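You operate a simulated robot arm through the tools that you are given. There is no shell and no other tool. Be economical: measure what you need, move in short steps, check, and stop when the job is done.

You are at the controls of a simulated two-armed robot. One attempt, no reset.

JOB
Sleeve both long bars, then shut the black one in the yellow drawer.
Fine: sleeves out over the lug joints; the other long bar ends on its rests. Where these are worked on the way, their far stop is far enough and under half their travel is too little: yellow drawer.

It is judged by the outcome, as a careful person would: the job done as asked, and still so three seconds after it is handed in. It fails if anything else is knocked over, pushed out of place, dropped, spilled or broken.

ROBOT AND FRAMES
Two 7-joint arms with two-finger parallel grippers on one trunk, on a base that drives. Base frame: it is fixed to the floor where the robot stands at the start and does not move with it; the origin is under the middle of the robot, x ahead of it, y to its left, z up. Units: m, degrees, N and s.
The left shoulder is at the start at [0.07, 0.133, 1.301], the right one opposite. With the tool pointing down near the work surface each hand reaches from about 0.18 to 0.64 m from the robot's upright axis, wherever it stands, measured 20 degrees to its own side. Places, roughly: black palm pad [0.5, -0.6, 0.9]; cream flap [0.7, -1.4, 1]; end stop knob [0.4, -1.4, 0.9]; lift stand deck [0.6, -1.9, 0.9]; lift stand knob [0.4, -2, 0.9]; orange bracket [0.4, -1.9, 1]; orange flap [0.7, -1.2, 1]; ram board switch [0.7, -0.6, 0.9]; screw clamp jaw [0.5, -1.2, 1]; screw clamp knob [0.5, -1.2, 1]; small grey block [0.6, -0.8, 0.9]; small yellow jaw [0.6, -1.4, 0.9]; teal prop [0.4, -1.8, 0.9]; white end stop [0.5, -1.4, 0.9]; white palm pad [0.5, -0.9, 0.9]; yellow drawer [0.5, -0.3, 0.9]. Payload 1.57 kg a hand.
The TCP of each hand is the grasp point between the finger pads, 0.03 m short of the fingertips. In the tool frame z runs along the fingers and y along their closing line. The gripper opens to 0.08 m. The fingers are 0.017 m wide and 0.012 m thick; the gripper's body (0.04 by 0.082 m) begins 0.08 m behind the TCP.
Orientation is told as [roll, pitch, yaw] about the base's x, y, z axes, in that order, counted from this pose: with the fingers straight down and closing along the base's y, the tool's x points along the base's -x, its y along +y and its z along -z.

CONTROLS
- The arms move only by the tool step_arm. It takes "left_moves", "right_moves" or both (then of equal length, played together; a hand with none holds still); each is a list of rows, each a list of 6 numbers: the shift along the base's x, y, z in units of 300 mm (1.0 is 300 mm), then the turn, a rotation vector about the base's x, y, z in units of 180 degrees (1.0 is 180 degrees). In form: [[tx, ty, tz, rx, ry, rz], ...]. A call has 1 to 12 rows; each row is the pose to reach, as a shift and turn from the pose commanded when the call began. "left_gripper" and "right_gripper" are, for a hand that has rows, the finger opening in m, from 0 to 0.08, set as the call begins (left out, the last holds). A call with a number of a shift or a turn outside -1 to 1 is refused whole. A row lasts 0.2 s, in which the tool goes at most 0.05 m and 8.6 degrees; a call with a longer step from one row to the next is refused whole, and so is a gripper value outside its range. Where a pose cannot be reached the arm comes as near as it can. A force on the tool above 40 N (or 10 N above the force at the start of the call, whichever is more), or a blocked arm, ends the call early, and 0.2 s more pass. Each finger travels about 0.153 m/s and halts on what it meets, pressing with about 32 N; the grip force reading is that of the motor and also rises with nothing between the fingers. The clock runs only during rows and for 0.2 s after the last one: add rows that repeat a pose to give the fingers time. It gives the time, the measured TCP pose, the force on the tool (base axes), the opening and the grip force at its end, in the units of the frame above (readings bear some noise), with the torque about the TCP (base axes, N m) and any sound that the robot's microphone picked up, and new pictures: "show" is both (left out), scene, wrist or none (wrist: the cameras of the hands that moved).
- Cameras (640 x 400 px; columns grow to the right, rows downward): "scene" is now at [0.1131, -0.0458, 1.5063]; the picture's right is [-0.58, -0.82, 0.00], its down [-0.63, 0.45, -0.64] and it looks along [0.52, -0.37, -0.77] (base axes); focal length 285 px, centre (320, 200). "left" rides on the left gripper at [0.072, 0.007, -0.122] in its tool frame; the picture's right is [-0.09, 1.00, 0.00], its down [-0.84, -0.08, -0.54] and it looks along [-0.54, -0.05, 0.84] (tool axes); focal length 238 px, centre (320, 200). "right" rides on the right gripper at [0.072, -0.007, -0.122] in its tool frame; the picture's right is [0.09, 1.00, 0.00], its down [-0.84, 0.08, -0.54] and it looks along [-0.54, 0.05, 0.84] (tool axes); focal length 238 px, centre (320, 200). There is no depth. A picture from a camera that has moved, and an enlarged one, comes with that camera's place and axes in the base frame and with its lens.
- slide_trunk(by): slides the trunk up (or, below 0, down) by that many m; the arms and the scene camera ride with it, the base frame stays. It gives what a move gives, with no picture.
- roll_base(legs): drives the robot by 1 to 6 legs, each [ahead, left, turn to the left] in m, m and degrees, along the robot's own axes; the way and the turn of a leg run together, so that a leg with both is an arc; at most 1.5 m and 180 degrees a leg. The arms and the cameras ride along, it lands a little off, and it stops where it bumps. It gives what a move gives, and a new picture of the scene camera.
- turn_head(pan, tilt): turns the head with the scene camera to pan (to the left, within 86 degrees either way) and tilt (down, from -29 to 69), counted from straight ahead of the robot. It gives what a move gives, and a new picture of the scene camera.
- close_up(camera, box): a new picture of the part [left, top, right, bottom] of that camera's present view, enlarged. No time passes.
- job_done(): hands the job in; it is judged then, once.

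Work in short steps. Places have to be worked out from the pictures, the camera data and where the tool is seen: move nearer, look again, correct. Check each grasp and each placing, and mend what went wrong. You have 120 turns and 260 pictures in all, those below and enlarged ones among them. Open the grippers and draw the arms clear of the work before you hand the job in, unless the task says otherwise; then end with one line.

The tools are called after "Emit:" as name(argument=value, ...) on one line, values as JSON. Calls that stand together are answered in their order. step_arm: Moves the arms, as the interface text tells. Its arguments: {"type":"object","properties":{"left_moves":{"type":"array","items":{"type":"array","items":{"type":"number"}}},"left_gripper":{"type":"number"},"right_moves":{"type":"array","items":{"type":"array","items":{"type":"number"}}},"right_gripper":{"type":"number"},"show":{"type":"string","enum":["both","scene","wrist","none"]}},"required":[]} The other tools are called the same way: slide_trunk (by) slides the trunk up or down; roll_base (legs) drives the base; turn_head (pan, tilt) turns the head that bears the scene camera; close_up (camera, box) takes an enlarged picture of a part of a camera's view; job_done () hands the job in.

At the start:

```text
clock: 0.0
left_eef_pos: [0.3228, -0.0649, 1.1979]
left_tcp_rot: [-0.1, 0.0, 0.0]
left_contact_force: [-0.3, 0.6, 0.9]
left_wrist_torque: [-0.02, 0.0, 0.0]
left_width: 0.0801
left_grasp_force: 0.1
right_eef_pos: [0.2838, -0.4409, 1.2068]
right_tcp_rot: [-0.2, 0.0, -0.1]
right_contact_force: [-0.6, -0.8, -1.0]
right_wrist_torque: [-0.02, 0.01, -0.01]
right_width: 0.0802
right_grasp_force: 0.0
trunk travel left (down, up): [-0.875, 0.065]
robot x, y, heading: [-0.0034, -0.0004, 0.3]
head pan, tilt: [-35.2, 50.5]
```

scene: 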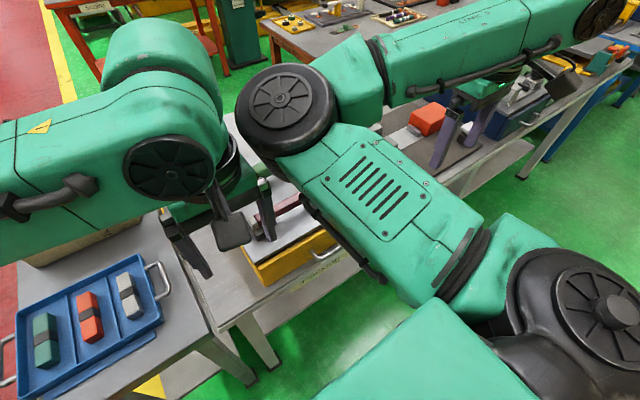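
right: 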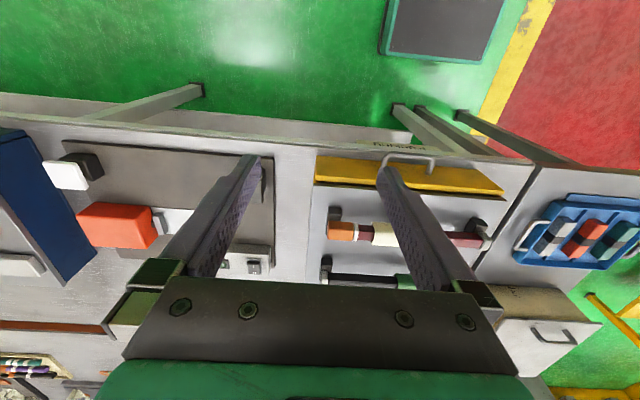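
left: 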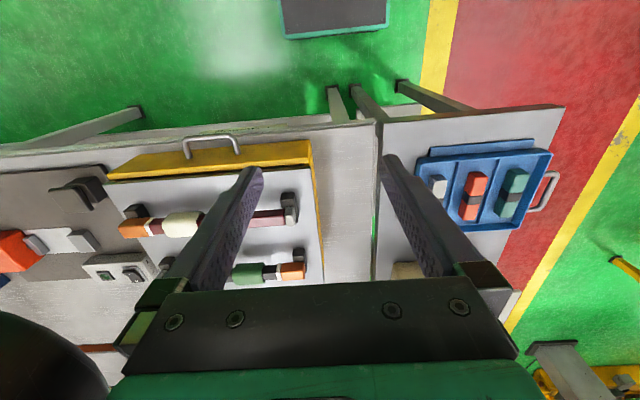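

I begin by looking closer at the workplace from the left and scene cameras.

Emit:
close_up(camera="left", box=[80, 120, 340, 290])

Emit:
close_up(camera="right", box=[300, 130, 540, 290])

Emit:
turn_head(pan=-60, tilt=30)

```text
2.35 times, centred on (210, 205) of left
camera zoom: at [0.2518, -0.0575, 1.3192], right [0.09, 1.0, 0.0], down [0.84, -0.07, 0.54], along [0.54, -0.05, -0.84], focal length 561 px, centre (579, 188)
```

zoom: 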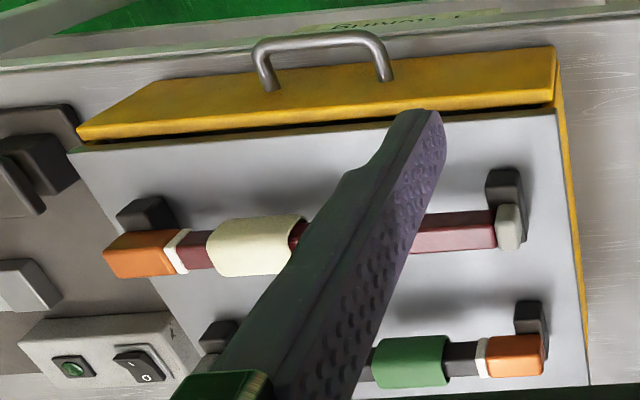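

```text
2.50 times, centred on (420, 210) of right
camera zoom: at [0.2116, -0.4474, 1.3288], right [-0.09, 1.0, 0.0], down [0.84, 0.08, 0.54], along [0.54, 0.05, -0.84], focal length 596 px, centre (70, 175)
```

zoom: 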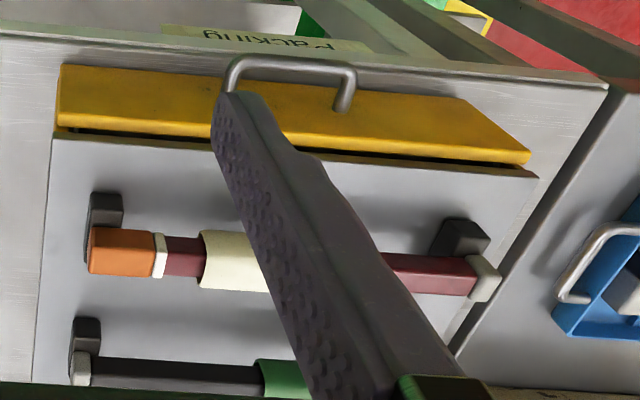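

```text
clock: 0.9
left_eef_pos: [0.3237, -0.0645, 1.1969]
left_tcp_rot: [-0.1, 0.0, 0.2]
left_contact_force: [-1.1, -0.5, -0.6]
left_wrist_torque: [0.05, 0.01, 0.0]
left_width: 0.0801
left_grasp_force: 0.0
right_eef_pos: [0.2833, -0.4408, 1.2067]
right_tcp_rot: [-0.1, 0.0, 0.0]
right_contact_force: [0.9, -0.1, -0.2]
right_wrist_torque: [0.0, -0.02, -0.02]
right_width: 0.0801
right_grasp_force: 0.1
trunk travel left (down, up): [-0.875, 0.065]
robot x, y, heading: [-0.0021, 0.0014, -0.3]
head pan, tilt: [-60.0, 30.0]
camera scene: at [0.0959, -0.0798, 1.5365], right [-0.87, -0.5, 0.0], down [-0.25, 0.43, -0.87], along [0.43, -0.75, -0.5], focal length 285 px, centre (320, 200)
```

scene: 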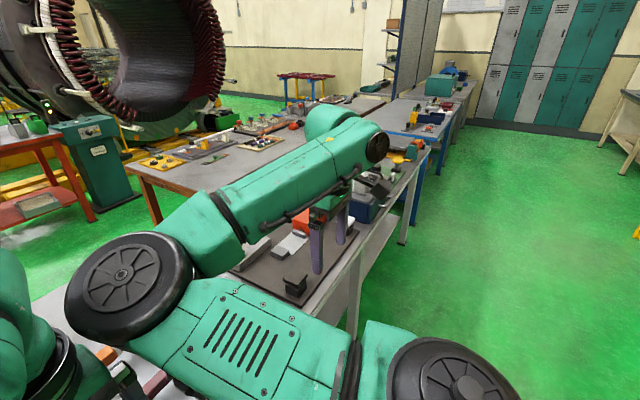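

The two bars (maroon with cream sleeve, black with green sleeve) lie on rests atop the yellow drawer's cabinet, around y = -0.32. I drive sideways to stand in front of it and look.

Emit:
roll_base(legs=[[0, -0.32, 0]])

Emit:
turn_head(pan=0, tilt=50)

```text
clock: 3.0
left_eef_pos: [0.3223, -0.3903, 1.1967]
left_tcp_rot: [-0.3, 0.1, -0.2]
left_contact_force: [0.2, 0.2, -0.7]
left_wrist_torque: [0.02, -0.04, 0.0]
left_width: 0.0801
left_grasp_force: 0.0
right_eef_pos: [0.2798, -0.7665, 1.2086]
right_tcp_rot: [-0.3, 0.1, -0.2]
right_contact_force: [-0.1, -0.1, -0.1]
right_wrist_torque: [0.02, -0.03, -0.03]
right_width: 0.0801
right_grasp_force: 0.1
trunk travel left (down, up): [-0.875, 0.065]
robot x, y, heading: [-0.0028, -0.3276, -0.3]
head pan, tilt: [-60.0, 30.0]
camera scene: at [0.0943, -0.4038, 1.5367], right [-0.87, -0.49, 0.0], down [-0.25, 0.43, -0.87], along [0.43, -0.75, -0.5], focal length 285 px, centre (320, 200)
```

scene: 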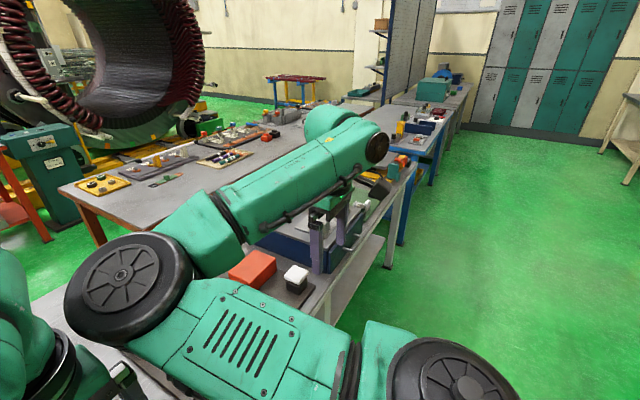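

```text
clock: 4.3
left_eef_pos: [0.3226, -0.3928, 1.1977]
left_tcp_rot: [-0.1, 0.0, -0.2]
left_contact_force: [0.3, -0.5, 0.7]
left_wrist_torque: [0.0, -0.01, 0.0]
left_width: 0.0804
left_grasp_force: 0.2
right_eef_pos: [0.2804, -0.7681, 1.2083]
right_tcp_rot: [-0.2, 0.0, -0.3]
right_contact_force: [0.4, 0.2, 0.1]
right_wrist_torque: [-0.03, 0.01, 0.0]
right_width: 0.0801
right_grasp_force: 0.0
trunk travel left (down, up): [-0.875, 0.065]
robot x, y, heading: [-0.0024, -0.3281, -0.7]
head pan, tilt: [0.0, 50.0]
camera scene: at [0.1266, -0.3285, 1.5071], right [-0.01, -1.0, 0.0], down [-0.77, 0.01, -0.64], along [0.64, 0.0, -0.77], focal length 285 px, centre (320, 200)
```

scene: 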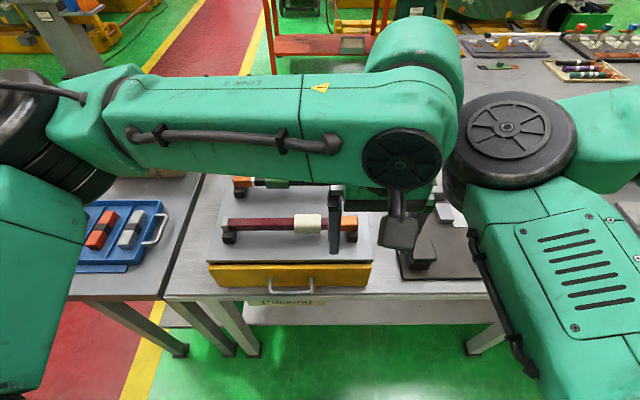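

The left hand blocks the view; I move it to the left by 0.33 m, and look again.

Emit:
step_arm(left_moves=[[0, 0.15, 0, 0, 0, 0], [0, 0.3, 0, 0, 0, 0], [0, 0.45, 0, 0, 0, 0], [0, 0.6, 0, 0, 0, 0], [0, 0.75, 0, 0, 0, 0], [0, 0.9, 0, 0, 0, 0], [0, 1.0, 0, 0, 0, 0]], show="scene")

```text
clock: 6.0
left_eef_pos: [0.32, -0.0905, 1.1944]
left_tcp_rot: [-0.2, 0.1, -0.3]
left_contact_force: [-0.4, -0.6, 0.5]
left_wrist_torque: [-0.05, -0.02, -0.02]
left_width: 0.0801
left_grasp_force: 0.1
right_eef_pos: [0.2786, -0.7689, 1.2079]
right_tcp_rot: [-0.2, -0.1, -0.3]
right_contact_force: [0.2, 0.1, 0.0]
right_wrist_torque: [-0.03, -0.03, -0.02]
right_width: 0.0799
right_grasp_force: 0.1
trunk travel left (down, up): [-0.875, 0.065]
robot x, y, heading: [-0.0024, -0.3246, -0.4]
head pan, tilt: [0.0, 50.0]
camera scene: at [0.1257, -0.3277, 1.5071], right [-0.01, -1.0, 0.0], down [-0.77, 0.0, -0.64], along [0.64, 0.0, -0.77], focal length 285 px, centre (320, 200)
```

scene: 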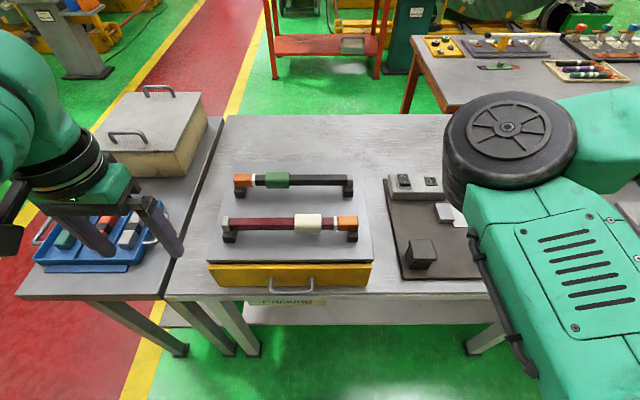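

Clear view now. I zoom on the bars and also on the ram board to the right.

Emit:
close_up(camera="scene", box=[200, 160, 390, 300])

Emit:
close_up(camera="scene", box=[370, 150, 490, 300])

Emit:
close_up(camera="right", box=[0, 0, 640, 400])

```text
2.86 times, centred on (295, 230) of scene
camera zoom: at [0.1257, -0.3277, 1.5071], right [-0.01, -1.0, 0.0], down [-0.77, 0.0, -0.64], along [0.64, 0.0, -0.77], focal length 814 px, centre (391, 114)
```

zoom: 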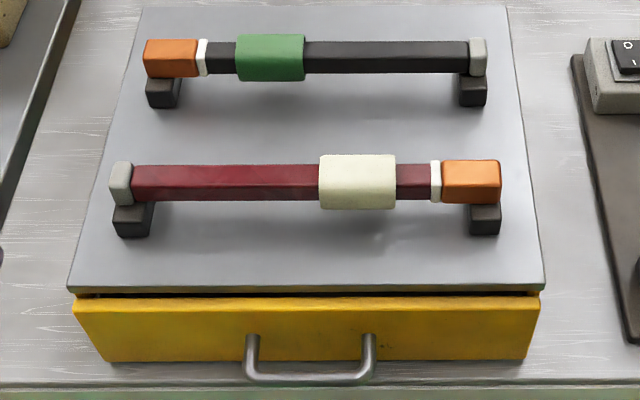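

```text
2.67 times, centred on (430, 225) of scene
camera zoom: at [0.1257, -0.3277, 1.5071], right [-0.01, -1.0, 0.0], down [-0.77, 0.0, -0.64], along [0.64, 0.0, -0.77], focal length 760 px, centre (27, 133)
```

zoom: 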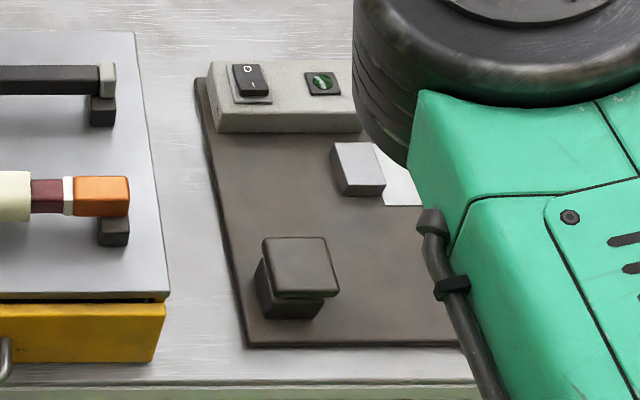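

```text
1.00 times, centred on (320, 200) of right (not enlarged: the box is as wide or as high as the picture)
camera zoom: at [0.207, -0.7741, 1.3293], right [-0.09, 1.0, 0.0], down [0.84, 0.07, 0.54], along [0.54, 0.04, -0.84], focal length 238 px, centre (320, 200)
```

zoom: 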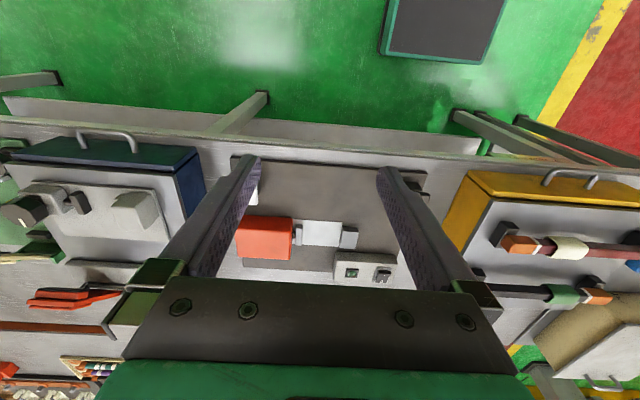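

Triangulating: maroon bar at about x 0.475, z 1.01, from y -0.12 to -0.41 (lug on the right); black bar at x 0.60 (lug on the left). I turn both hands so the fingers close along x and bring them nearer.

Emit:
step_arm(left_moves=[[0.03, 0, 0, 0, 0, -0.0455], [0.06, 0, 0, 0, 0, -0.091], [0.09, 0, 0, 0, 0, -0.1365], [0.12, 0, 0, 0, 0, -0.182], [0.15, 0, 0, 0, 0, -0.2275], [0.18, 0, 0, 0, 0, -0.273], [0.21, 0, 0, 0, 0, -0.3185], [0.24, 0, 0, 0, 0, -0.364], [0.27, 0, 0, 0, 0, -0.4095], [0.3, 0, 0, 0, 0, -0.455], [0.33, 0, 0, 0, 0, -0.5], [0.33, 0, 0, 0, 0, -0.5]], right_moves=[[0.03, 0.08, 0, 0, 0, 0.0455], [0.06, 0.16, 0, 0, 0, 0.091], [0.09, 0.24, 0, 0, 0, 0.1365], [0.12, 0.32, 0, 0, 0, 0.182], [0.15, 0.4, 0, 0, 0, 0.2275], [0.18, 0.48, 0, 0, 0, 0.273], [0.21, 0.56, 0, 0, 0, 0.3185], [0.24, 0.64, 0, 0, 0, 0.364], [0.27, 0.72, 0, 0, 0, 0.4095], [0.3, 0.8, 0, 0, 0, 0.455], [0.33, 0.88, 0, 0, 0, 0.5], [0.33, 0.88, 0, 0, 0, 0.5]])

```text
clock: 8.6
left_eef_pos: [0.4157, -0.0938, 1.1994]
left_tcp_rot: [0.1, 0.1, -90.3]
left_contact_force: [-0.9, 0.1, 0.3]
left_wrist_torque: [0.02, -0.06, 0.01]
left_width: 0.08
left_grasp_force: 0.1
right_eef_pos: [0.4348, -0.6882, 1.2146]
right_tcp_rot: [-0.4, 0.5, 89.1]
right_contact_force: [-0.6, 0.1, -0.3]
right_wrist_torque: [0.01, -0.1, 0.01]
right_width: 0.0802
right_grasp_force: 0.1
right hand out of reach, approached as far as the arm can: row 3, 4, 5, 6, 7, 8, 9, 10, 11, 12
trunk travel left (down, up): [-0.875, 0.065]
robot x, y, heading: [-0.0029, -0.3258, -0.2]
head pan, tilt: [0.0, 50.0]
camera scene: at [0.121, -0.3291, 1.5075], right [-0.01, -1.0, 0.0], down [-0.76, 0.0, -0.65], along [0.65, 0.0, -0.76], focal length 285 px, centre (320, 200)
camera right: at [0.4398, -0.7585, 1.3378], right [-1.0, -0.08, -0.01], down [-0.07, 0.84, 0.53], along [-0.03, 0.53, -0.85], focal length 238 px, centre (320, 200)
camera left: at [0.4223, -0.0208, 1.3219], right [1.0, -0.1, 0.0], down [-0.08, -0.84, 0.54], along [-0.05, -0.54, -0.84], focal length 238 px, centre (320, 200)
```

scene: 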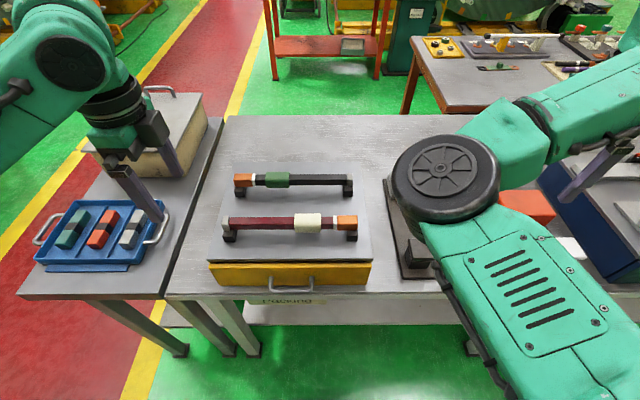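
right: 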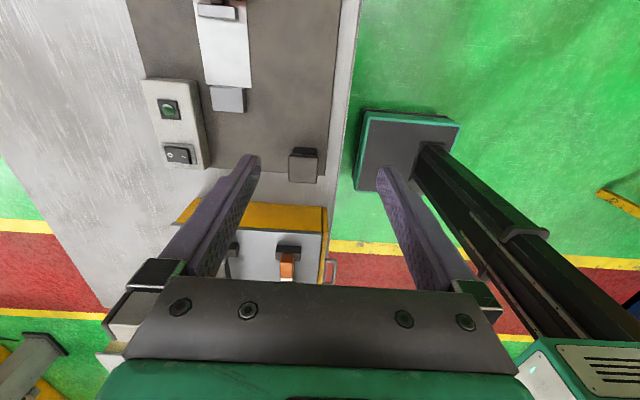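
left: 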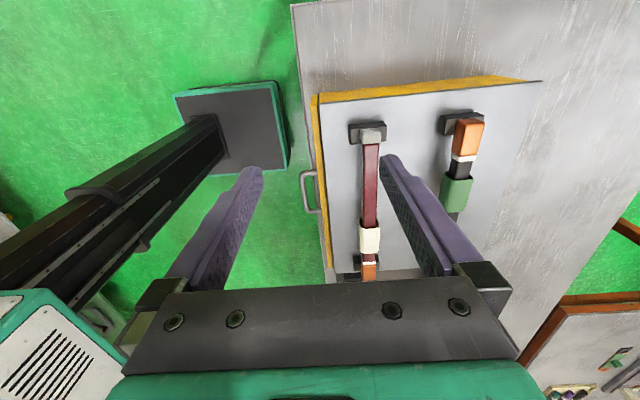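

The right arm was limited while turning to +90°; I turn it back to yaw 0 while moving it toward the centre, to see what it can reach.

Emit:
step_arm(right_moves=[[0, 0, 0, 0, 0, -0.045], [0, 0, 0, 0, 0, -0.09], [0, 0.05, 0, 0, 0, -0.135], [0, 0.1, 0, 0, 0, -0.18], [0, 0.15, 0, 0, 0, -0.225], [0, 0.2, 0, 0, 0, -0.27], [0, 0.25, 0, 0, 0, -0.315], [0, 0.3, 0, 0, 0, -0.36], [0, 0.35, 0, 0, 0, -0.405], [0, 0.4, 0, 0, 0, -0.45], [0, 0.45, 0, 0, 0, -0.495], [0, 0.5, 0, 0, 0, -0.5]], show="scene")

```text
clock: 11.2
left_eef_pos: [0.4184, -0.0916, 1.1972]
left_tcp_rot: [-0.1, 0.0, -90.3]
left_contact_force: [-0.3, 0.1, 0.5]
left_wrist_torque: [-0.04, -0.02, -0.01]
left_width: 0.08
left_grasp_force: 0.1
right_eef_pos: [0.5303, -0.605, 1.2054]
right_tcp_rot: [-0.2, 0.1, 0.0]
right_contact_force: [0.0, -0.5, 0.5]
right_wrist_torque: [0.01, 0.0, 0.04]
right_width: 0.0801
right_grasp_force: 0.0
right hand out of reach, approached as far as the arm can: row 1, 2, 3, 4, 5, 6, 7, 8, 9, 10, 11, 12
trunk travel left (down, up): [-0.875, 0.065]
robot x, y, heading: [0.0015, -0.3252, -0.5]
head pan, tilt: [0.0, 50.0]
camera scene: at [0.1257, -0.3271, 1.5071], right [-0.01, -1.0, 0.0], down [-0.77, 0.0, -0.64], along [0.64, 0.0, -0.77], focal length 285 px, centre (320, 200)
```

scene: 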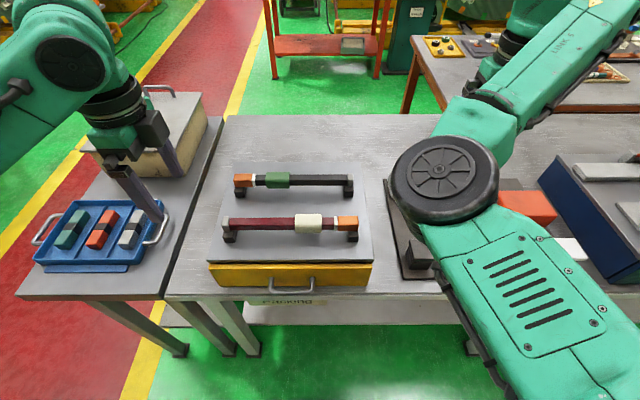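

The arm stalls with that elbow posture. I draw it back toward the robot to see how the commanded pose relates.

Emit:
step_arm(right_moves=[[-0.1, 0, 0, 0, 0, 0], [-0.2, 0, 0, 0, 0, 0], [-0.3, 0, 0, 0, 0, 0], [-0.4, 0, 0, 0, 0, 0], [-0.4, 0, 0, 0, 0, 0], [-0.4, 0, 0, 0, 0, 0]], show="scene")

```text
clock: 12.6
left_eef_pos: [0.4206, -0.0914, 1.1969]
left_tcp_rot: [-0.1, 0.0, -90.2]
left_contact_force: [-0.5, -0.1, 0.1]
left_wrist_torque: [0.0, -0.01, 0.02]
left_width: 0.0798
left_grasp_force: 0.1
right_eef_pos: [0.4582, -0.6748, 1.1975]
right_tcp_rot: [-0.2, 0.0, -0.4]
right_contact_force: [0.0, 0.3, 0.0]
right_wrist_torque: [-0.01, 0.05, 0.02]
right_width: 0.0801
right_grasp_force: 0.1
right hand out of reach, approached as far as the arm can: row 1, 2, 3, 4, 5, 6
trunk travel left (down, up): [-0.875, 0.065]
robot x, y, heading: [0.0021, -0.3269, -0.5]
head pan, tilt: [0.0, 50.0]
camera scene: at [0.1271, -0.3269, 1.507], right [-0.01, -1.0, 0.0], down [-0.77, 0.0, -0.64], along [0.64, 0.0, -0.77], focal length 285 px, centre (320, 200)
```

scene: 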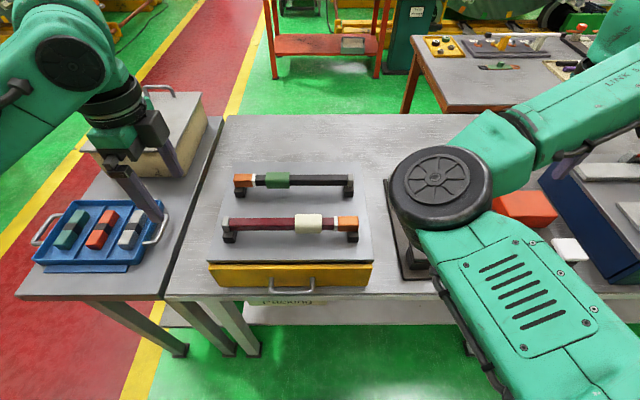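

The right elbow posture is inward. I give a nearer, lower target (0.40, -0.55, 1.10) to see if the arm can reorganise itself.

Emit:
step_arm(right_moves=[[0.08, -0.11, -0.055, 0, 0, 0], [0.16, -0.22, -0.11, 0, 0, 0], [0.24, -0.33, -0.165, 0, 0, 0], [0.32, -0.44, -0.22, 0, 0, 0], [0.4, -0.55, -0.275, 0, 0, 0], [0.47, -0.65, -0.33, 0, 0, 0], [0.47, -0.65, -0.33, 0, 0, 0], [0.47, -0.65, -0.33, 0, 0, 0], [0.47, -0.65, -0.33, 0, 0, 0]], show="scene")

```text
clock: 14.6
left_eef_pos: [0.4195, -0.0918, 1.1981]
left_tcp_rot: [-0.1, 0.1, -90.3]
left_contact_force: [-0.2, 1.0, 0.3]
left_wrist_torque: [-0.04, -0.02, 0.05]
left_width: 0.0801
left_grasp_force: 0.1
right_eef_pos: [0.5302, -0.8219, 1.1032]
right_tcp_rot: [-0.1, 0.0, -0.4]
right_contact_force: [0.0, -0.3, -1.0]
right_wrist_torque: [0.01, -0.01, 0.0]
right_width: 0.08
right_grasp_force: 0.2
right hand out of reach, approached as far as the arm can: row 4, 5, 6, 7, 8, 9
trunk travel left (down, up): [-0.875, 0.065]
robot x, y, heading: [-0.0026, -0.3245, -0.4]
head pan, tilt: [0.0, 50.0]
camera scene: at [0.1268, -0.3276, 1.507], right [-0.01, -1.0, 0.0], down [-0.77, 0.0, -0.64], along [0.64, 0.0, -0.77], focal length 285 px, centre (320, 200)
```

scene: 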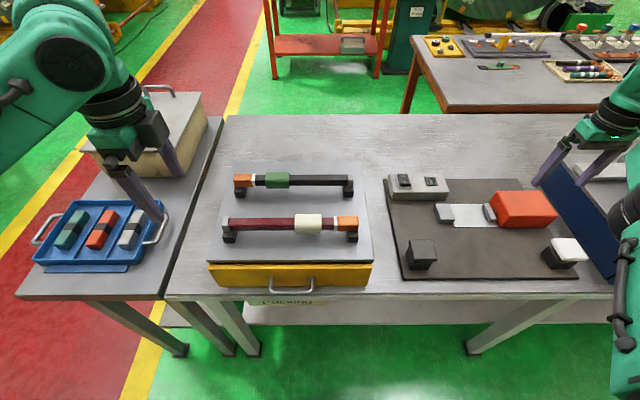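

The elbow has swung out to the right now. I raise the target to z 1.2 and see whether the arm now comes in.

Emit:
step_arm(right_moves=[[0, 0, 0.1, 0, 0, 0], [0, 0, 0.2, 0, 0, 0], [0, 0, 0.33, 0, 0, 0], [0, 0, 0.33, 0, 0, 0], [0, 0, 0.33, 0, 0, 0], [0, 0, 0.33, 0, 0, 0]], show="scene")

```text
clock: 15.9
left_eef_pos: [0.4192, -0.0925, 1.1983]
left_tcp_rot: [-0.1, 0.0, -90.2]
left_contact_force: [-0.2, 0.2, 0.2]
left_wrist_torque: [-0.03, 0.0, -0.01]
left_width: 0.08
left_grasp_force: 0.1
right_eef_pos: [0.5194, -0.8172, 1.1974]
right_tcp_rot: [0.0, -0.1, -0.3]
right_contact_force: [0.1, 0.0, -0.7]
right_wrist_torque: [-0.02, 0.01, 0.04]
right_width: 0.0801
right_grasp_force: 0.0
right hand out of reach, approached as far as the arm can: row 3, 4, 5, 6
trunk travel left (down, up): [-0.875, 0.065]
robot x, y, heading: [0.0003, -0.3272, -0.6]
head pan, tilt: [0.0, 50.0]
camera scene: at [0.126, -0.3288, 1.5071], right [-0.01, -1.0, 0.0], down [-0.77, 0.0, -0.64], along [0.64, 0.0, -0.77], focal length 285 px, centre (320, 200)
```

scene: 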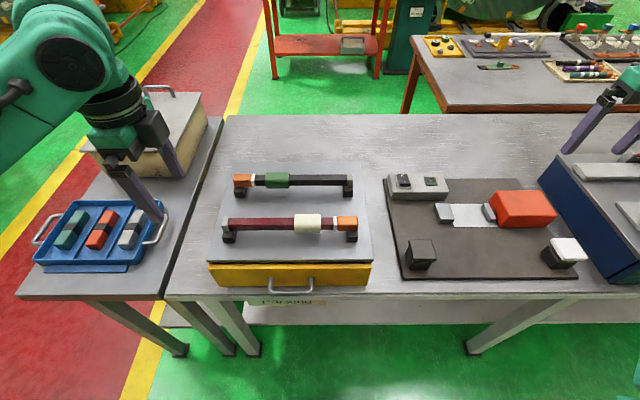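

I test a small inward move (+y 0.15, slightly -x).

Emit:
step_arm(right_moves=[[0, 0.12, 0, 0, 0, 0], [0, 0.24, 0, 0, 0, 0], [-0.05, 0.36, 0, 0, 0, 0], [-0.1, 0.48, 0, 0, 0, 0], [-0.15, 0.6, 0, 0, 0, 0], [-0.15, 0.6, 0, 0, 0, 0]], show="scene")

```text
clock: 17.4
left_eef_pos: [0.4193, -0.0902, 1.1965]
left_tcp_rot: [-0.1, -0.1, -90.2]
left_contact_force: [0.0, 0.6, 0.2]
left_wrist_torque: [-0.03, -0.01, -0.01]
left_width: 0.08
left_grasp_force: 0.2
right_eef_pos: [0.4751, -0.6346, 1.199]
right_tcp_rot: [-0.3, -0.1, -0.3]
right_contact_force: [0.4, 0.4, 0.5]
right_wrist_torque: [-0.01, -0.01, -0.05]
right_width: 0.0803
right_grasp_force: 0.0
right hand out of reach, approached as far as the arm can: row 1, 2
trunk travel left (down, up): [-0.875, 0.065]
robot x, y, heading: [-0.0, -0.3269, -0.6]
head pan, tilt: [0.0, 50.0]
camera scene: at [0.1261, -0.3245, 1.5071], right [-0.01, -1.0, 0.0], down [-0.77, 0.0, -0.64], along [0.64, -0.01, -0.77], focal length 285 px, centre (320, 200)
```

scene: 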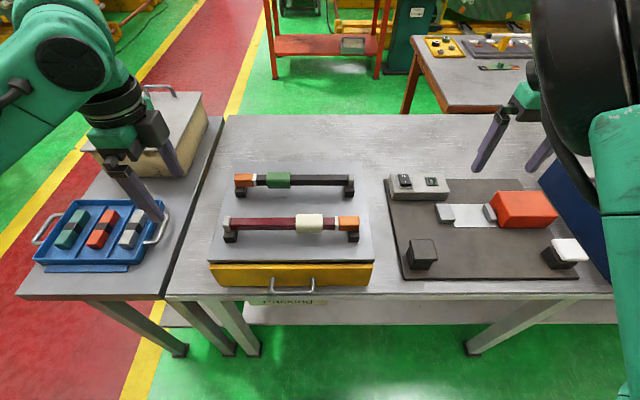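

The right arm has flipped to an elbow-out posture and reaches now. I continue inward while turning it to +90°.

Emit:
step_arm(right_moves=[[0, 0.08, 0, 0, 0, 0.0455], [0, 0.16, 0, 0, 0, 0.091], [0, 0.24, 0, 0, 0, 0.1365], [0, 0.32, 0, 0, 0, 0.182], [0, 0.4, 0, 0, 0, 0.2275], [0, 0.48, 0, 0, 0, 0.273], [0, 0.56, 0, 0, 0, 0.3185], [0, 0.62, 0, 0, 0, 0.364], [0, 0.62, 0, 0, 0, 0.4095], [0, 0.62, 0, 0, 0, 0.455], [0, 0.62, 0, 0, 0, 0.5], [0, 0.62, 0, 0, 0, 0.5]], show="scene")

```text
clock: 19.9
left_eef_pos: [0.4193, -0.0926, 1.1971]
left_tcp_rot: [-0.1, 0.0, -90.2]
left_contact_force: [-0.7, -0.9, -0.2]
left_wrist_torque: [-0.01, 0.0, 0.01]
left_width: 0.0799
left_grasp_force: 0.1
right_eef_pos: [0.5284, -0.5005, 1.213]
right_tcp_rot: [0.1, -1.4, 88.4]
right_contact_force: [-0.1, 1.4, 0.2]
right_wrist_torque: [0.01, -0.03, -0.02]
right_width: 0.0803
right_grasp_force: 0.0
right hand out of reach, approached as far as the arm can: row 4, 5, 6, 7, 8, 9, 10, 11, 12
trunk travel left (down, up): [-0.875, 0.065]
robot x, y, heading: [0.0011, -0.3272, -0.4]
head pan, tilt: [0.0, 50.0]
camera scene: at [0.1266, -0.3284, 1.507], right [-0.01, -1.0, 0.0], down [-0.77, 0.0, -0.64], along [0.64, 0.0, -0.77], focal length 285 px, centre (320, 200)
```

scene: 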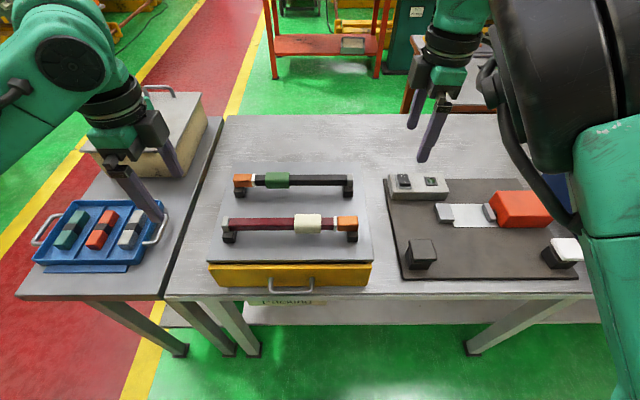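

Right hand is near. I lower it to about z 1.08 and ask for +y more, since reach should be better lower down.

Emit:
step_arm(right_moves=[[0, 0, -0.1, 0, 0, 0], [0, 0, -0.2, 0, 0, 0], [0, 0, -0.3, 0, 0, 0], [0, 0, -0.4, 0, 0, 0], [0, 0, -0.4, 0, 0, 0]], show="none")

```text
clock: 21.1
left_eef_pos: [0.4201, -0.0931, 1.1968]
left_tcp_rot: [-0.1, 0.0, -90.2]
left_contact_force: [0.0, -0.3, 0.3]
left_wrist_torque: [-0.02, 0.01, -0.02]
left_width: 0.0799
left_grasp_force: 0.1
right_eef_pos: [0.5412, -0.4995, 1.0933]
right_tcp_rot: [0.0, 0.0, 89.7]
right_contact_force: [0.7, 0.4, -0.8]
right_wrist_torque: [0.01, -0.02, -0.01]
right_width: 0.0799
right_grasp_force: 0.1
right hand out of reach, approached as far as the arm can: row 1, 2, 3, 4, 5
trunk travel left (down, up): [-0.875, 0.065]
robot x, y, heading: [0.0003, -0.3273, -0.4]
head pan, tilt: [0.0, 50.0]
```

The right hand is comfortable at about 0.54 ahead / 0.17 right of the robot. I'll adapt with the base: raise the right hand a bit, then roll left 0.17 and back 0.06.

Emit:
step_arm(right_moves=[[0.1, -0.05, 0.1, 0, 0, 0], [0.2, -0.1, 0.2, 0, 0, 0], [0.22, -0.15, 0.25, 0, 0, 0], [0.22, -0.15, 0.25, 0, 0, 0]], show="none")

Emit:
roll_base(legs=[[-0.06, 0.17, 0]])

```text
clock: 22.1
left_eef_pos: [0.4198, -0.0925, 1.1974]
left_tcp_rot: [-0.1, 0.0, -90.2]
left_contact_force: [0.0, 0.1, -0.5]
left_wrist_torque: [0.0, 0.0, -0.03]
left_width: 0.0799
left_grasp_force: 0.1
right_eef_pos: [0.6058, -0.5445, 1.1689]
right_tcp_rot: [-0.1, 0.1, 89.8]
right_contact_force: [0.5, -0.2, -0.8]
right_wrist_torque: [-0.05, -0.02, -0.01]
right_width: 0.0799
right_grasp_force: 0.1
trunk travel left (down, up): [-0.875, 0.065]
robot x, y, heading: [-0.0039, -0.327, -0.5]
head pan, tilt: [0.0, 50.0]
```

```text
clock: 23.7
left_eef_pos: [0.3615, 0.0765, 1.1971]
left_tcp_rot: [-0.2, 0.2, -90.2]
left_contact_force: [-0.6, -0.7, 0.1]
left_wrist_torque: [0.03, 0.0, 0.0]
left_width: 0.0798
left_grasp_force: 0.1
right_eef_pos: [0.5479, -0.3761, 1.1676]
right_tcp_rot: [0.0, -0.2, 89.7]
right_contact_force: [-0.3, -0.6, -0.5]
right_wrist_torque: [0.04, 0.01, -0.01]
right_width: 0.0804
right_grasp_force: 0.2
trunk travel left (down, up): [-0.875, 0.065]
robot x, y, heading: [-0.0618, -0.1546, -0.2]
head pan, tilt: [0.0, 50.0]
camera scene: at [0.0686, -0.1596, 1.5069], right [-0.01, -1.0, 0.0], down [-0.77, 0.01, -0.64], along [0.64, 0.0, -0.77], focal length 285 px, centre (320, 200)
```

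scene: 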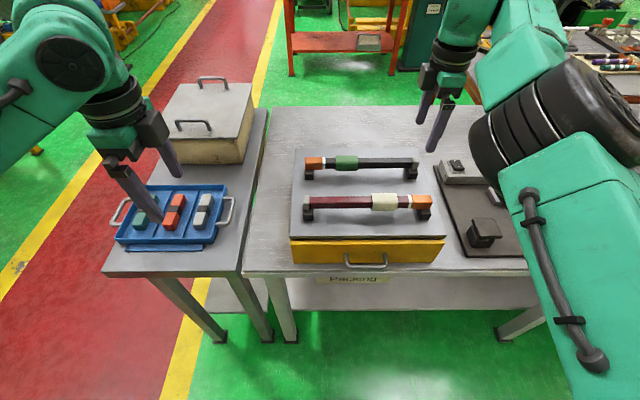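

Good. I zoom here and in both wrist cameras to triangulate the bars with this new baseline.

Emit:
close_up(camera="scene", box=[280, 140, 470, 275])

Emit:
close_up(camera="right", box=[0, 0, 640, 400])

```text
2.96 times, centred on (375, 208) of scene
camera zoom: at [0.0686, -0.1596, 1.5069], right [-0.01, -1.0, 0.0], down [-0.77, 0.01, -0.64], along [0.64, 0.0, -0.77], focal length 845 px, centre (157, 178)
```

zoom: 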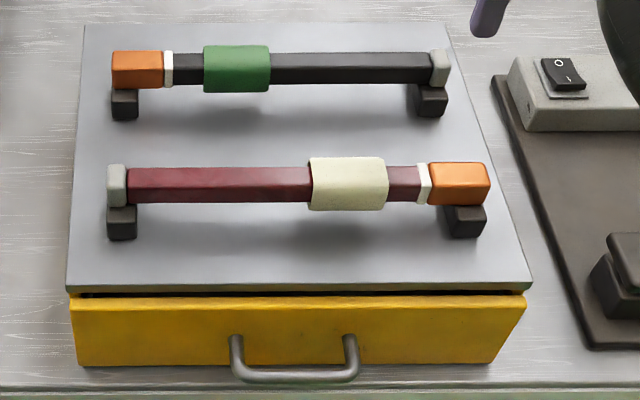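

```text
1.00 times, centred on (320, 200) of right (not enlarged: the box is as wide or as high as the picture)
camera zoom: at [0.5539, -0.4478, 1.2883], right [-1.0, -0.09, 0.0], down [-0.07, 0.84, 0.55], along [-0.05, 0.54, -0.84], focal length 238 px, centre (320, 200)
```

zoom: 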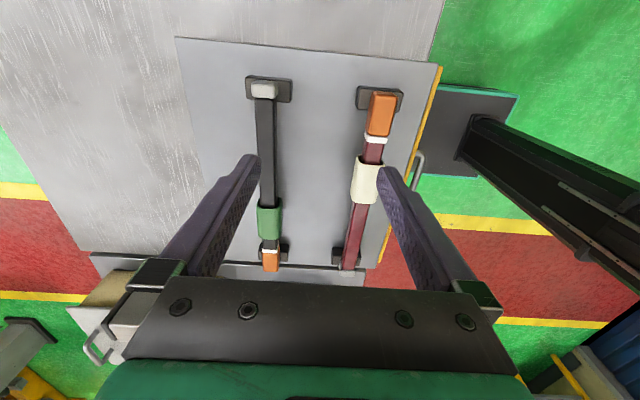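

Fixes agree: maroon bar x≈0.482, top z≈1.02, sleeve y -0.343…-0.284, joint y≈-0.367; black bar x≈0.607. I bring the left hand over (0.482, -0.18) and the right over the cream sleeve (0.482, -0.3135), both at z≈1.10.

Emit:
step_arm(left_moves=[[0.06, -0.12, -0.04, 0, 0, 0], [0.12, -0.24, -0.08, 0, 0, 0], [0.18, -0.36, -0.12, 0, 0, 0], [0.24, -0.48, -0.16, 0, 0, 0], [0.3, -0.6, -0.2, 0, 0, 0], [0.35, -0.72, -0.26, 0, 0, 0], [0.402, -0.855, -0.323, 0, 0, 0], [0.402, -0.855, -0.323, 0, 0, 0]], right_moves=[[-0.03, 0.03, -0.03, 0, 0, 0], [-0.06, 0.06, -0.06, 0, 0, 0], [-0.09, 0.09, -0.09, 0, 0, 0], [-0.12, 0.12, -0.12, 0, 0, 0], [-0.15, 0.15, -0.15, 0, 0, 0], [-0.18, 0.18, -0.18, 0, 0, 0], [-0.22, 0.208, -0.227, 0, 0, 0], [-0.22, 0.208, -0.227, 0, 0, 0]])

```text
clock: 25.5
left_eef_pos: [0.4815, -0.1763, 1.1015]
left_tcp_rot: [0.0, 0.1, -90.1]
left_contact_force: [0.0, 0.8, 0.4]
left_wrist_torque: [-0.03, -0.03, -0.03]
left_width: 0.0801
left_grasp_force: 0.1
right_eef_pos: [0.4876, -0.3161, 1.1019]
right_tcp_rot: [0.0, 0.0, 89.8]
right_contact_force: [-0.8, -0.8, -0.2]
right_wrist_torque: [-0.02, 0.0, 0.01]
right_width: 0.0802
right_grasp_force: 0.0
right hand out of reach, approached as far as the arm can: row 7, 8
trunk travel left (down, up): [-0.875, 0.065]
robot x, y, heading: [-0.0607, -0.1512, -0.4]
head pan, tilt: [0.0, 50.0]
camera scene: at [0.0673, -0.1549, 1.507], right [-0.01, -1.0, 0.0], down [-0.77, 0.0, -0.64], along [0.64, 0.0, -0.77], focal length 285 px, centre (320, 200)
camera right: at [0.4947, -0.3879, 1.2229], right [-1.0, -0.09, 0.0], down [-0.07, 0.84, 0.54], along [-0.05, 0.54, -0.84], focal length 238 px, centre (320, 200)
camera left: at [0.4892, -0.1031, 1.2225], right [1.0, -0.1, 0.0], down [-0.08, -0.84, 0.54], along [-0.05, -0.54, -0.84], focal length 238 px, centre (320, 200)
```

scene: 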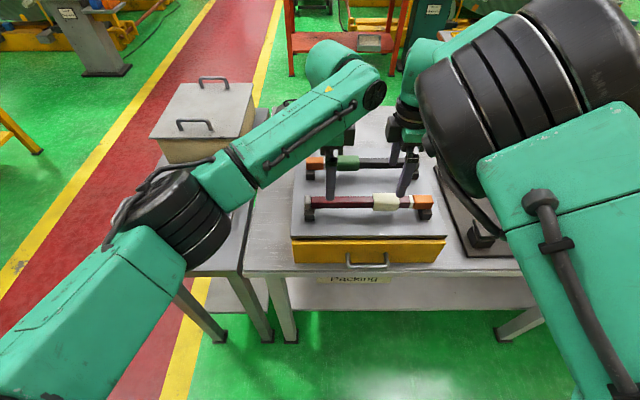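
right: 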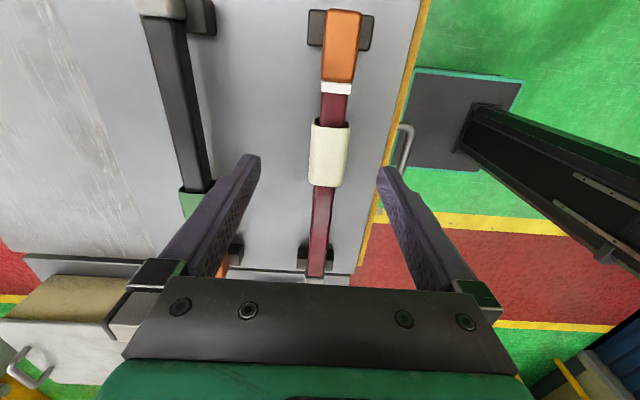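
left: 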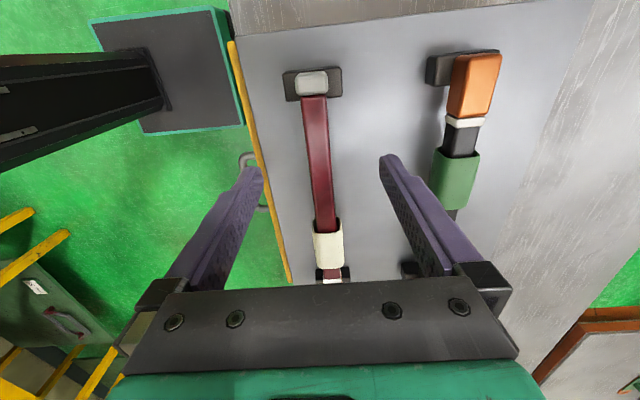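

Bars confirmed at x≈0.480. The right hand is at the near edge of its reach, so I back the base 0.04 m and re-aim.

Emit:
roll_base(legs=[[-0.04, 0, 0]])

```text
clock: 26.4
left_eef_pos: [0.45, -0.1741, 1.0962]
left_tcp_rot: [-0.5, 0.0, -90.2]
left_contact_force: [0.8, -0.8, -0.5]
left_wrist_torque: [-0.03, 0.07, 0.01]
left_width: 0.0801
left_grasp_force: 0.1
right_eef_pos: [0.4568, -0.315, 1.0976]
right_tcp_rot: [0.4, -0.1, 89.7]
right_contact_force: [0.7, -0.3, -0.2]
right_wrist_torque: [0.0, 0.12, 0.01]
right_width: 0.0801
right_grasp_force: 0.0
trunk travel left (down, up): [-0.875, 0.065]
robot x, y, heading: [-0.0983, -0.1502, -0.2]
head pan, tilt: [0.0, 50.0]
camera scene: at [0.0382, -0.155, 1.506], right [-0.01, -1.0, 0.0], down [-0.77, 0.0, -0.64], along [0.64, 0.0, -0.77], focal length 285 px, centre (320, 200)
```

scene: 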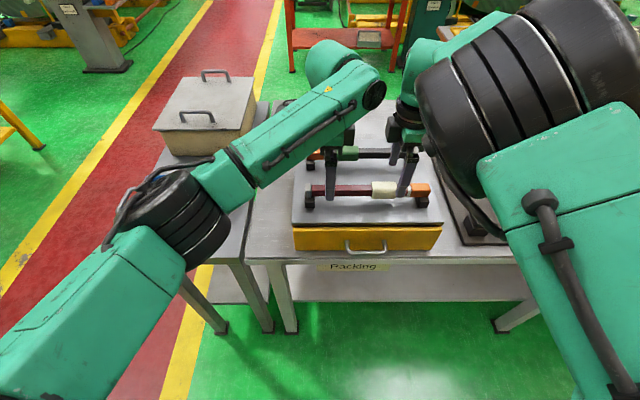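

I re-align both hands over x 0.48 and go down to z≈1.05.

Emit:
step_arm(left_moves=[[0.06, 0, 0, 0, 0, 0], [0.12, 0, 0, 0, 0, 0], [0.12, 0, -0.08, 0, 0, 0], [0.12, 0, -0.16, 0, 0, 0], [0.12, 0, -0.16, 0, 0, 0]], right_moves=[[0.05, 0.01, 0, 0, 0, 0], [0.1, 0.02, 0, 0, 0, 0], [0.1, 0.02, -0.08, 0, 0, 0], [0.1, 0.02, -0.16, 0, 0, 0], [0.1, 0.02, -0.16, 0, 0, 0]], show="wrist")

```text
clock: 27.6
left_eef_pos: [0.4749, -0.1735, 1.0623]
left_tcp_rot: [-0.2, -0.1, -90.2]
left_contact_force: [0.4, 1.4, 0.1]
left_wrist_torque: [0.01, 0.02, -0.02]
left_width: 0.0799
left_grasp_force: 0.2
left hand out of reach, approached as far as the arm can: row 2, 3, 4, 5
right_eef_pos: [0.4816, -0.3117, 1.0541]
right_tcp_rot: [0.0, -0.1, 89.7]
right_contact_force: [-0.2, -0.6, -0.3]
right_wrist_torque: [-0.01, 0.04, -0.02]
right_width: 0.0802
right_grasp_force: 0.1
trunk travel left (down, up): [-0.875, 0.065]
robot x, y, heading: [-0.0966, -0.1583, -0.2]
head pan, tilt: [0.0, 50.0]
camera right: at [0.4873, -0.3826, 1.1746], right [-1.0, -0.09, 0.0], down [-0.07, 0.84, 0.54], along [-0.05, 0.54, -0.84], focal length 238 px, centre (320, 200)
camera left: at [0.4824, -0.1004, 1.1847], right [1.0, -0.1, 0.0], down [-0.08, -0.84, 0.54], along [-0.05, -0.54, -0.84], focal length 238 px, centre (320, 200)
```

right: 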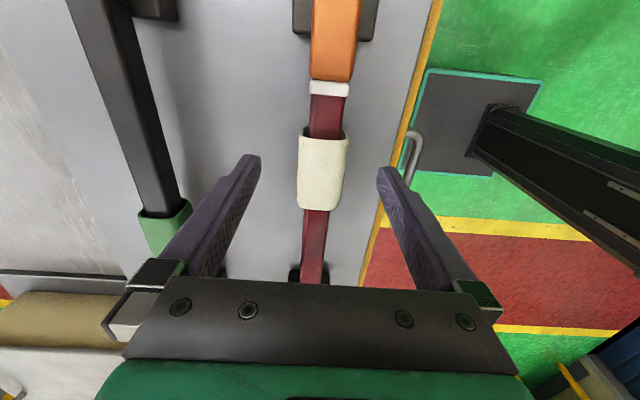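
left: 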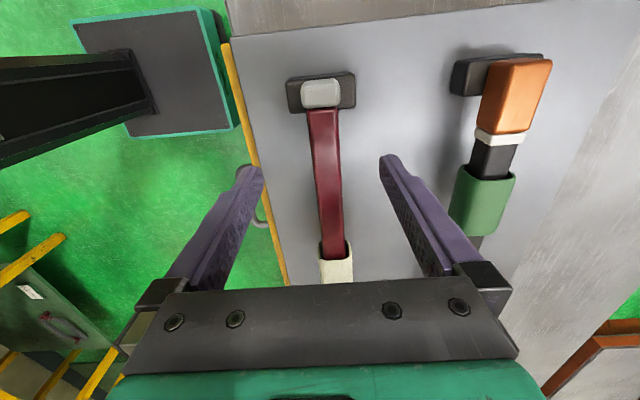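

The left is now marginally short while the right is fine; I lift slightly, roll ahead 0.02 and realign.

Emit:
step_arm(left_moves=[[-0.05, 0, 0.1, 0, 0, 0], [-0.05, 0, 0.1, 0, 0, 0]], right_moves=[[-0.05, 0, 0.1, 0, 0, 0], [-0.05, 0, 0.1, 0, 0, 0]], show="none")

Emit:
roll_base(legs=[[0.022, 0, 0]])

```text
clock: 28.1
left_eef_pos: [0.4751, -0.1737, 1.0638]
left_tcp_rot: [-0.1, 0.0, -90.2]
left_contact_force: [0.4, -0.4, 0.0]
left_wrist_torque: [0.02, 0.02, -0.03]
left_width: 0.0798
left_grasp_force: 0.1
left hand out of reach, approached as far as the arm can: row 1, 2
right_eef_pos: [0.4632, -0.3108, 1.0827]
right_tcp_rot: [0.0, -0.1, 89.7]
right_contact_force: [0.4, -0.4, -0.4]
right_wrist_torque: [-0.03, 0.01, 0.0]
right_width: 0.08
right_grasp_force: 0.2
trunk travel left (down, up): [-0.875, 0.065]
robot x, y, heading: [-0.0968, -0.1519, -0.5]
head pan, tilt: [0.0, 50.0]
```

```text
clock: 28.9
left_eef_pos: [0.4902, -0.1734, 1.0649]
left_tcp_rot: [0.1, 0.0, -90.2]
left_contact_force: [-0.7, -0.2, -0.6]
left_wrist_torque: [-0.01, -0.06, -0.01]
left_width: 0.0802
left_grasp_force: 0.1
right_eef_pos: [0.4807, -0.3118, 1.0869]
right_tcp_rot: [-0.3, -0.1, 89.8]
right_contact_force: [-0.5, 0.8, 0.1]
right_wrist_torque: [0.04, -0.02, 0.02]
right_width: 0.0799
right_grasp_force: 0.1
trunk travel left (down, up): [-0.875, 0.065]
robot x, y, heading: [-0.0792, -0.1538, -0.4]
head pan, tilt: [0.0, 50.0]
camera scene: at [0.0432, -0.1551, 1.5076], right [-0.01, -1.0, 0.0], down [-0.76, 0.0, -0.65], along [0.65, 0.0, -0.76], focal length 285 px, centre (320, 200)
```

scene: 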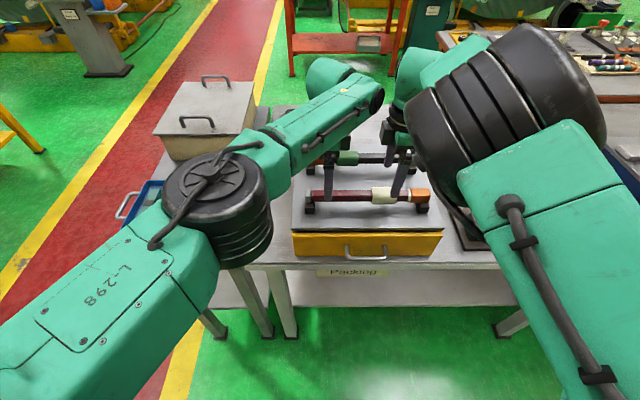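

I check where the left settles with a null move before going down.

Emit:
step_arm(left_moves=[[-0.02, 0, 0, 0, 0, 0], [-0.03, 0, 0, 0, 0, 0], [-0.03, 0, 0, 0, 0, 0]], show="none")

```text
clock: 29.8
left_eef_pos: [0.4866, -0.1731, 1.0632]
left_tcp_rot: [-0.1, 0.0, -90.2]
left_contact_force: [-0.3, -0.2, -0.3]
left_wrist_torque: [0.01, 0.01, 0.02]
left_width: 0.08
left_grasp_force: 0.1
left hand out of reach, approached as far as the arm can: row 1
right_eef_pos: [0.4842, -0.3102, 1.0848]
right_tcp_rot: [-0.1, -0.1, 89.7]
right_contact_force: [0.1, 0.5, -0.4]
right_wrist_torque: [0.02, 0.0, 0.0]
right_width: 0.0801
right_grasp_force: 0.1
trunk travel left (down, up): [-0.875, 0.065]
robot x, y, heading: [-0.0774, -0.1524, -0.3]
head pan, tilt: [0.0, 50.0]
```

Both hands now respond. I descend both to TCP z≈1.01 around the bar (left) and the sleeve (right).

Emit:
step_arm(left_moves=[[-0.02, 0, -0.04, 0, 0, 0], [-0.02, 0, -0.08, 0, 0, 0], [-0.02, 0, -0.12, 0, 0, 0], [-0.02, 0, -0.177, 0, 0, 0], [-0.02, 0, -0.177, 0, 0, 0]], right_moves=[[-0.013, 0, -0.06, 0, 0, 0], [-0.013, 0, -0.12, 0, 0, 0], [-0.013, 0, -0.18, 0, 0, 0], [-0.013, 0, -0.25, 0, 0, 0], [-0.013, 0, -0.25, 0, 0, 0]])

```text
clock: 30.9
left_eef_pos: [0.4803, -0.1722, 1.0108]
left_tcp_rot: [-0.1, 0.0, -90.1]
left_contact_force: [-0.1, 0.8, -0.2]
left_wrist_torque: [-0.01, -0.01, -0.01]
left_width: 0.0798
left_grasp_force: 0.0
right_eef_pos: [0.4814, -0.3121, 1.011]
right_tcp_rot: [0.1, -0.2, 89.7]
right_contact_force: [-0.1, 0.1, -0.4]
right_wrist_torque: [-0.01, 0.0, 0.0]
right_width: 0.0799
right_grasp_force: 0.2
trunk travel left (down, up): [-0.875, 0.065]
robot x, y, heading: [-0.0803, -0.1513, -0.4]
head pan, tilt: [0.0, 50.0]
camera scene: at [0.0491, -0.1552, 1.5071], right [-0.01, -1.0, 0.0], down [-0.77, 0.0, -0.64], along [0.64, 0.0, -0.77], focal length 285 px, centre (320, 200)
camera right: at [0.4875, -0.3834, 1.1317], right [-1.0, -0.09, 0.0], down [-0.07, 0.84, 0.54], along [-0.05, 0.54, -0.84], focal length 238 px, centre (320, 200)
camera left: at [0.4884, -0.0998, 1.1338], right [1.0, -0.1, 0.0], down [-0.08, -0.84, 0.54], along [-0.05, -0.54, -0.84], focal length 238 px, centre (320, 200)
```

scene: 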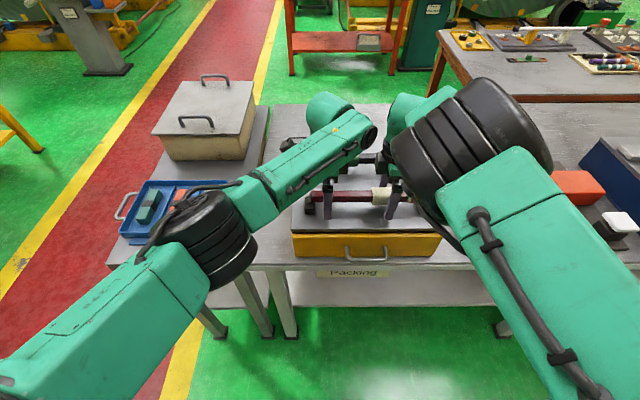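
right: 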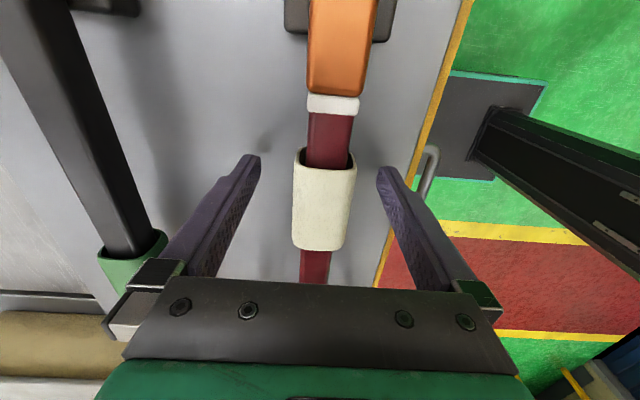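
left: 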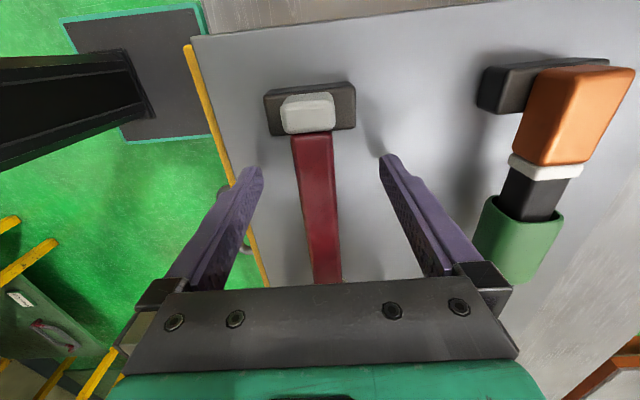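

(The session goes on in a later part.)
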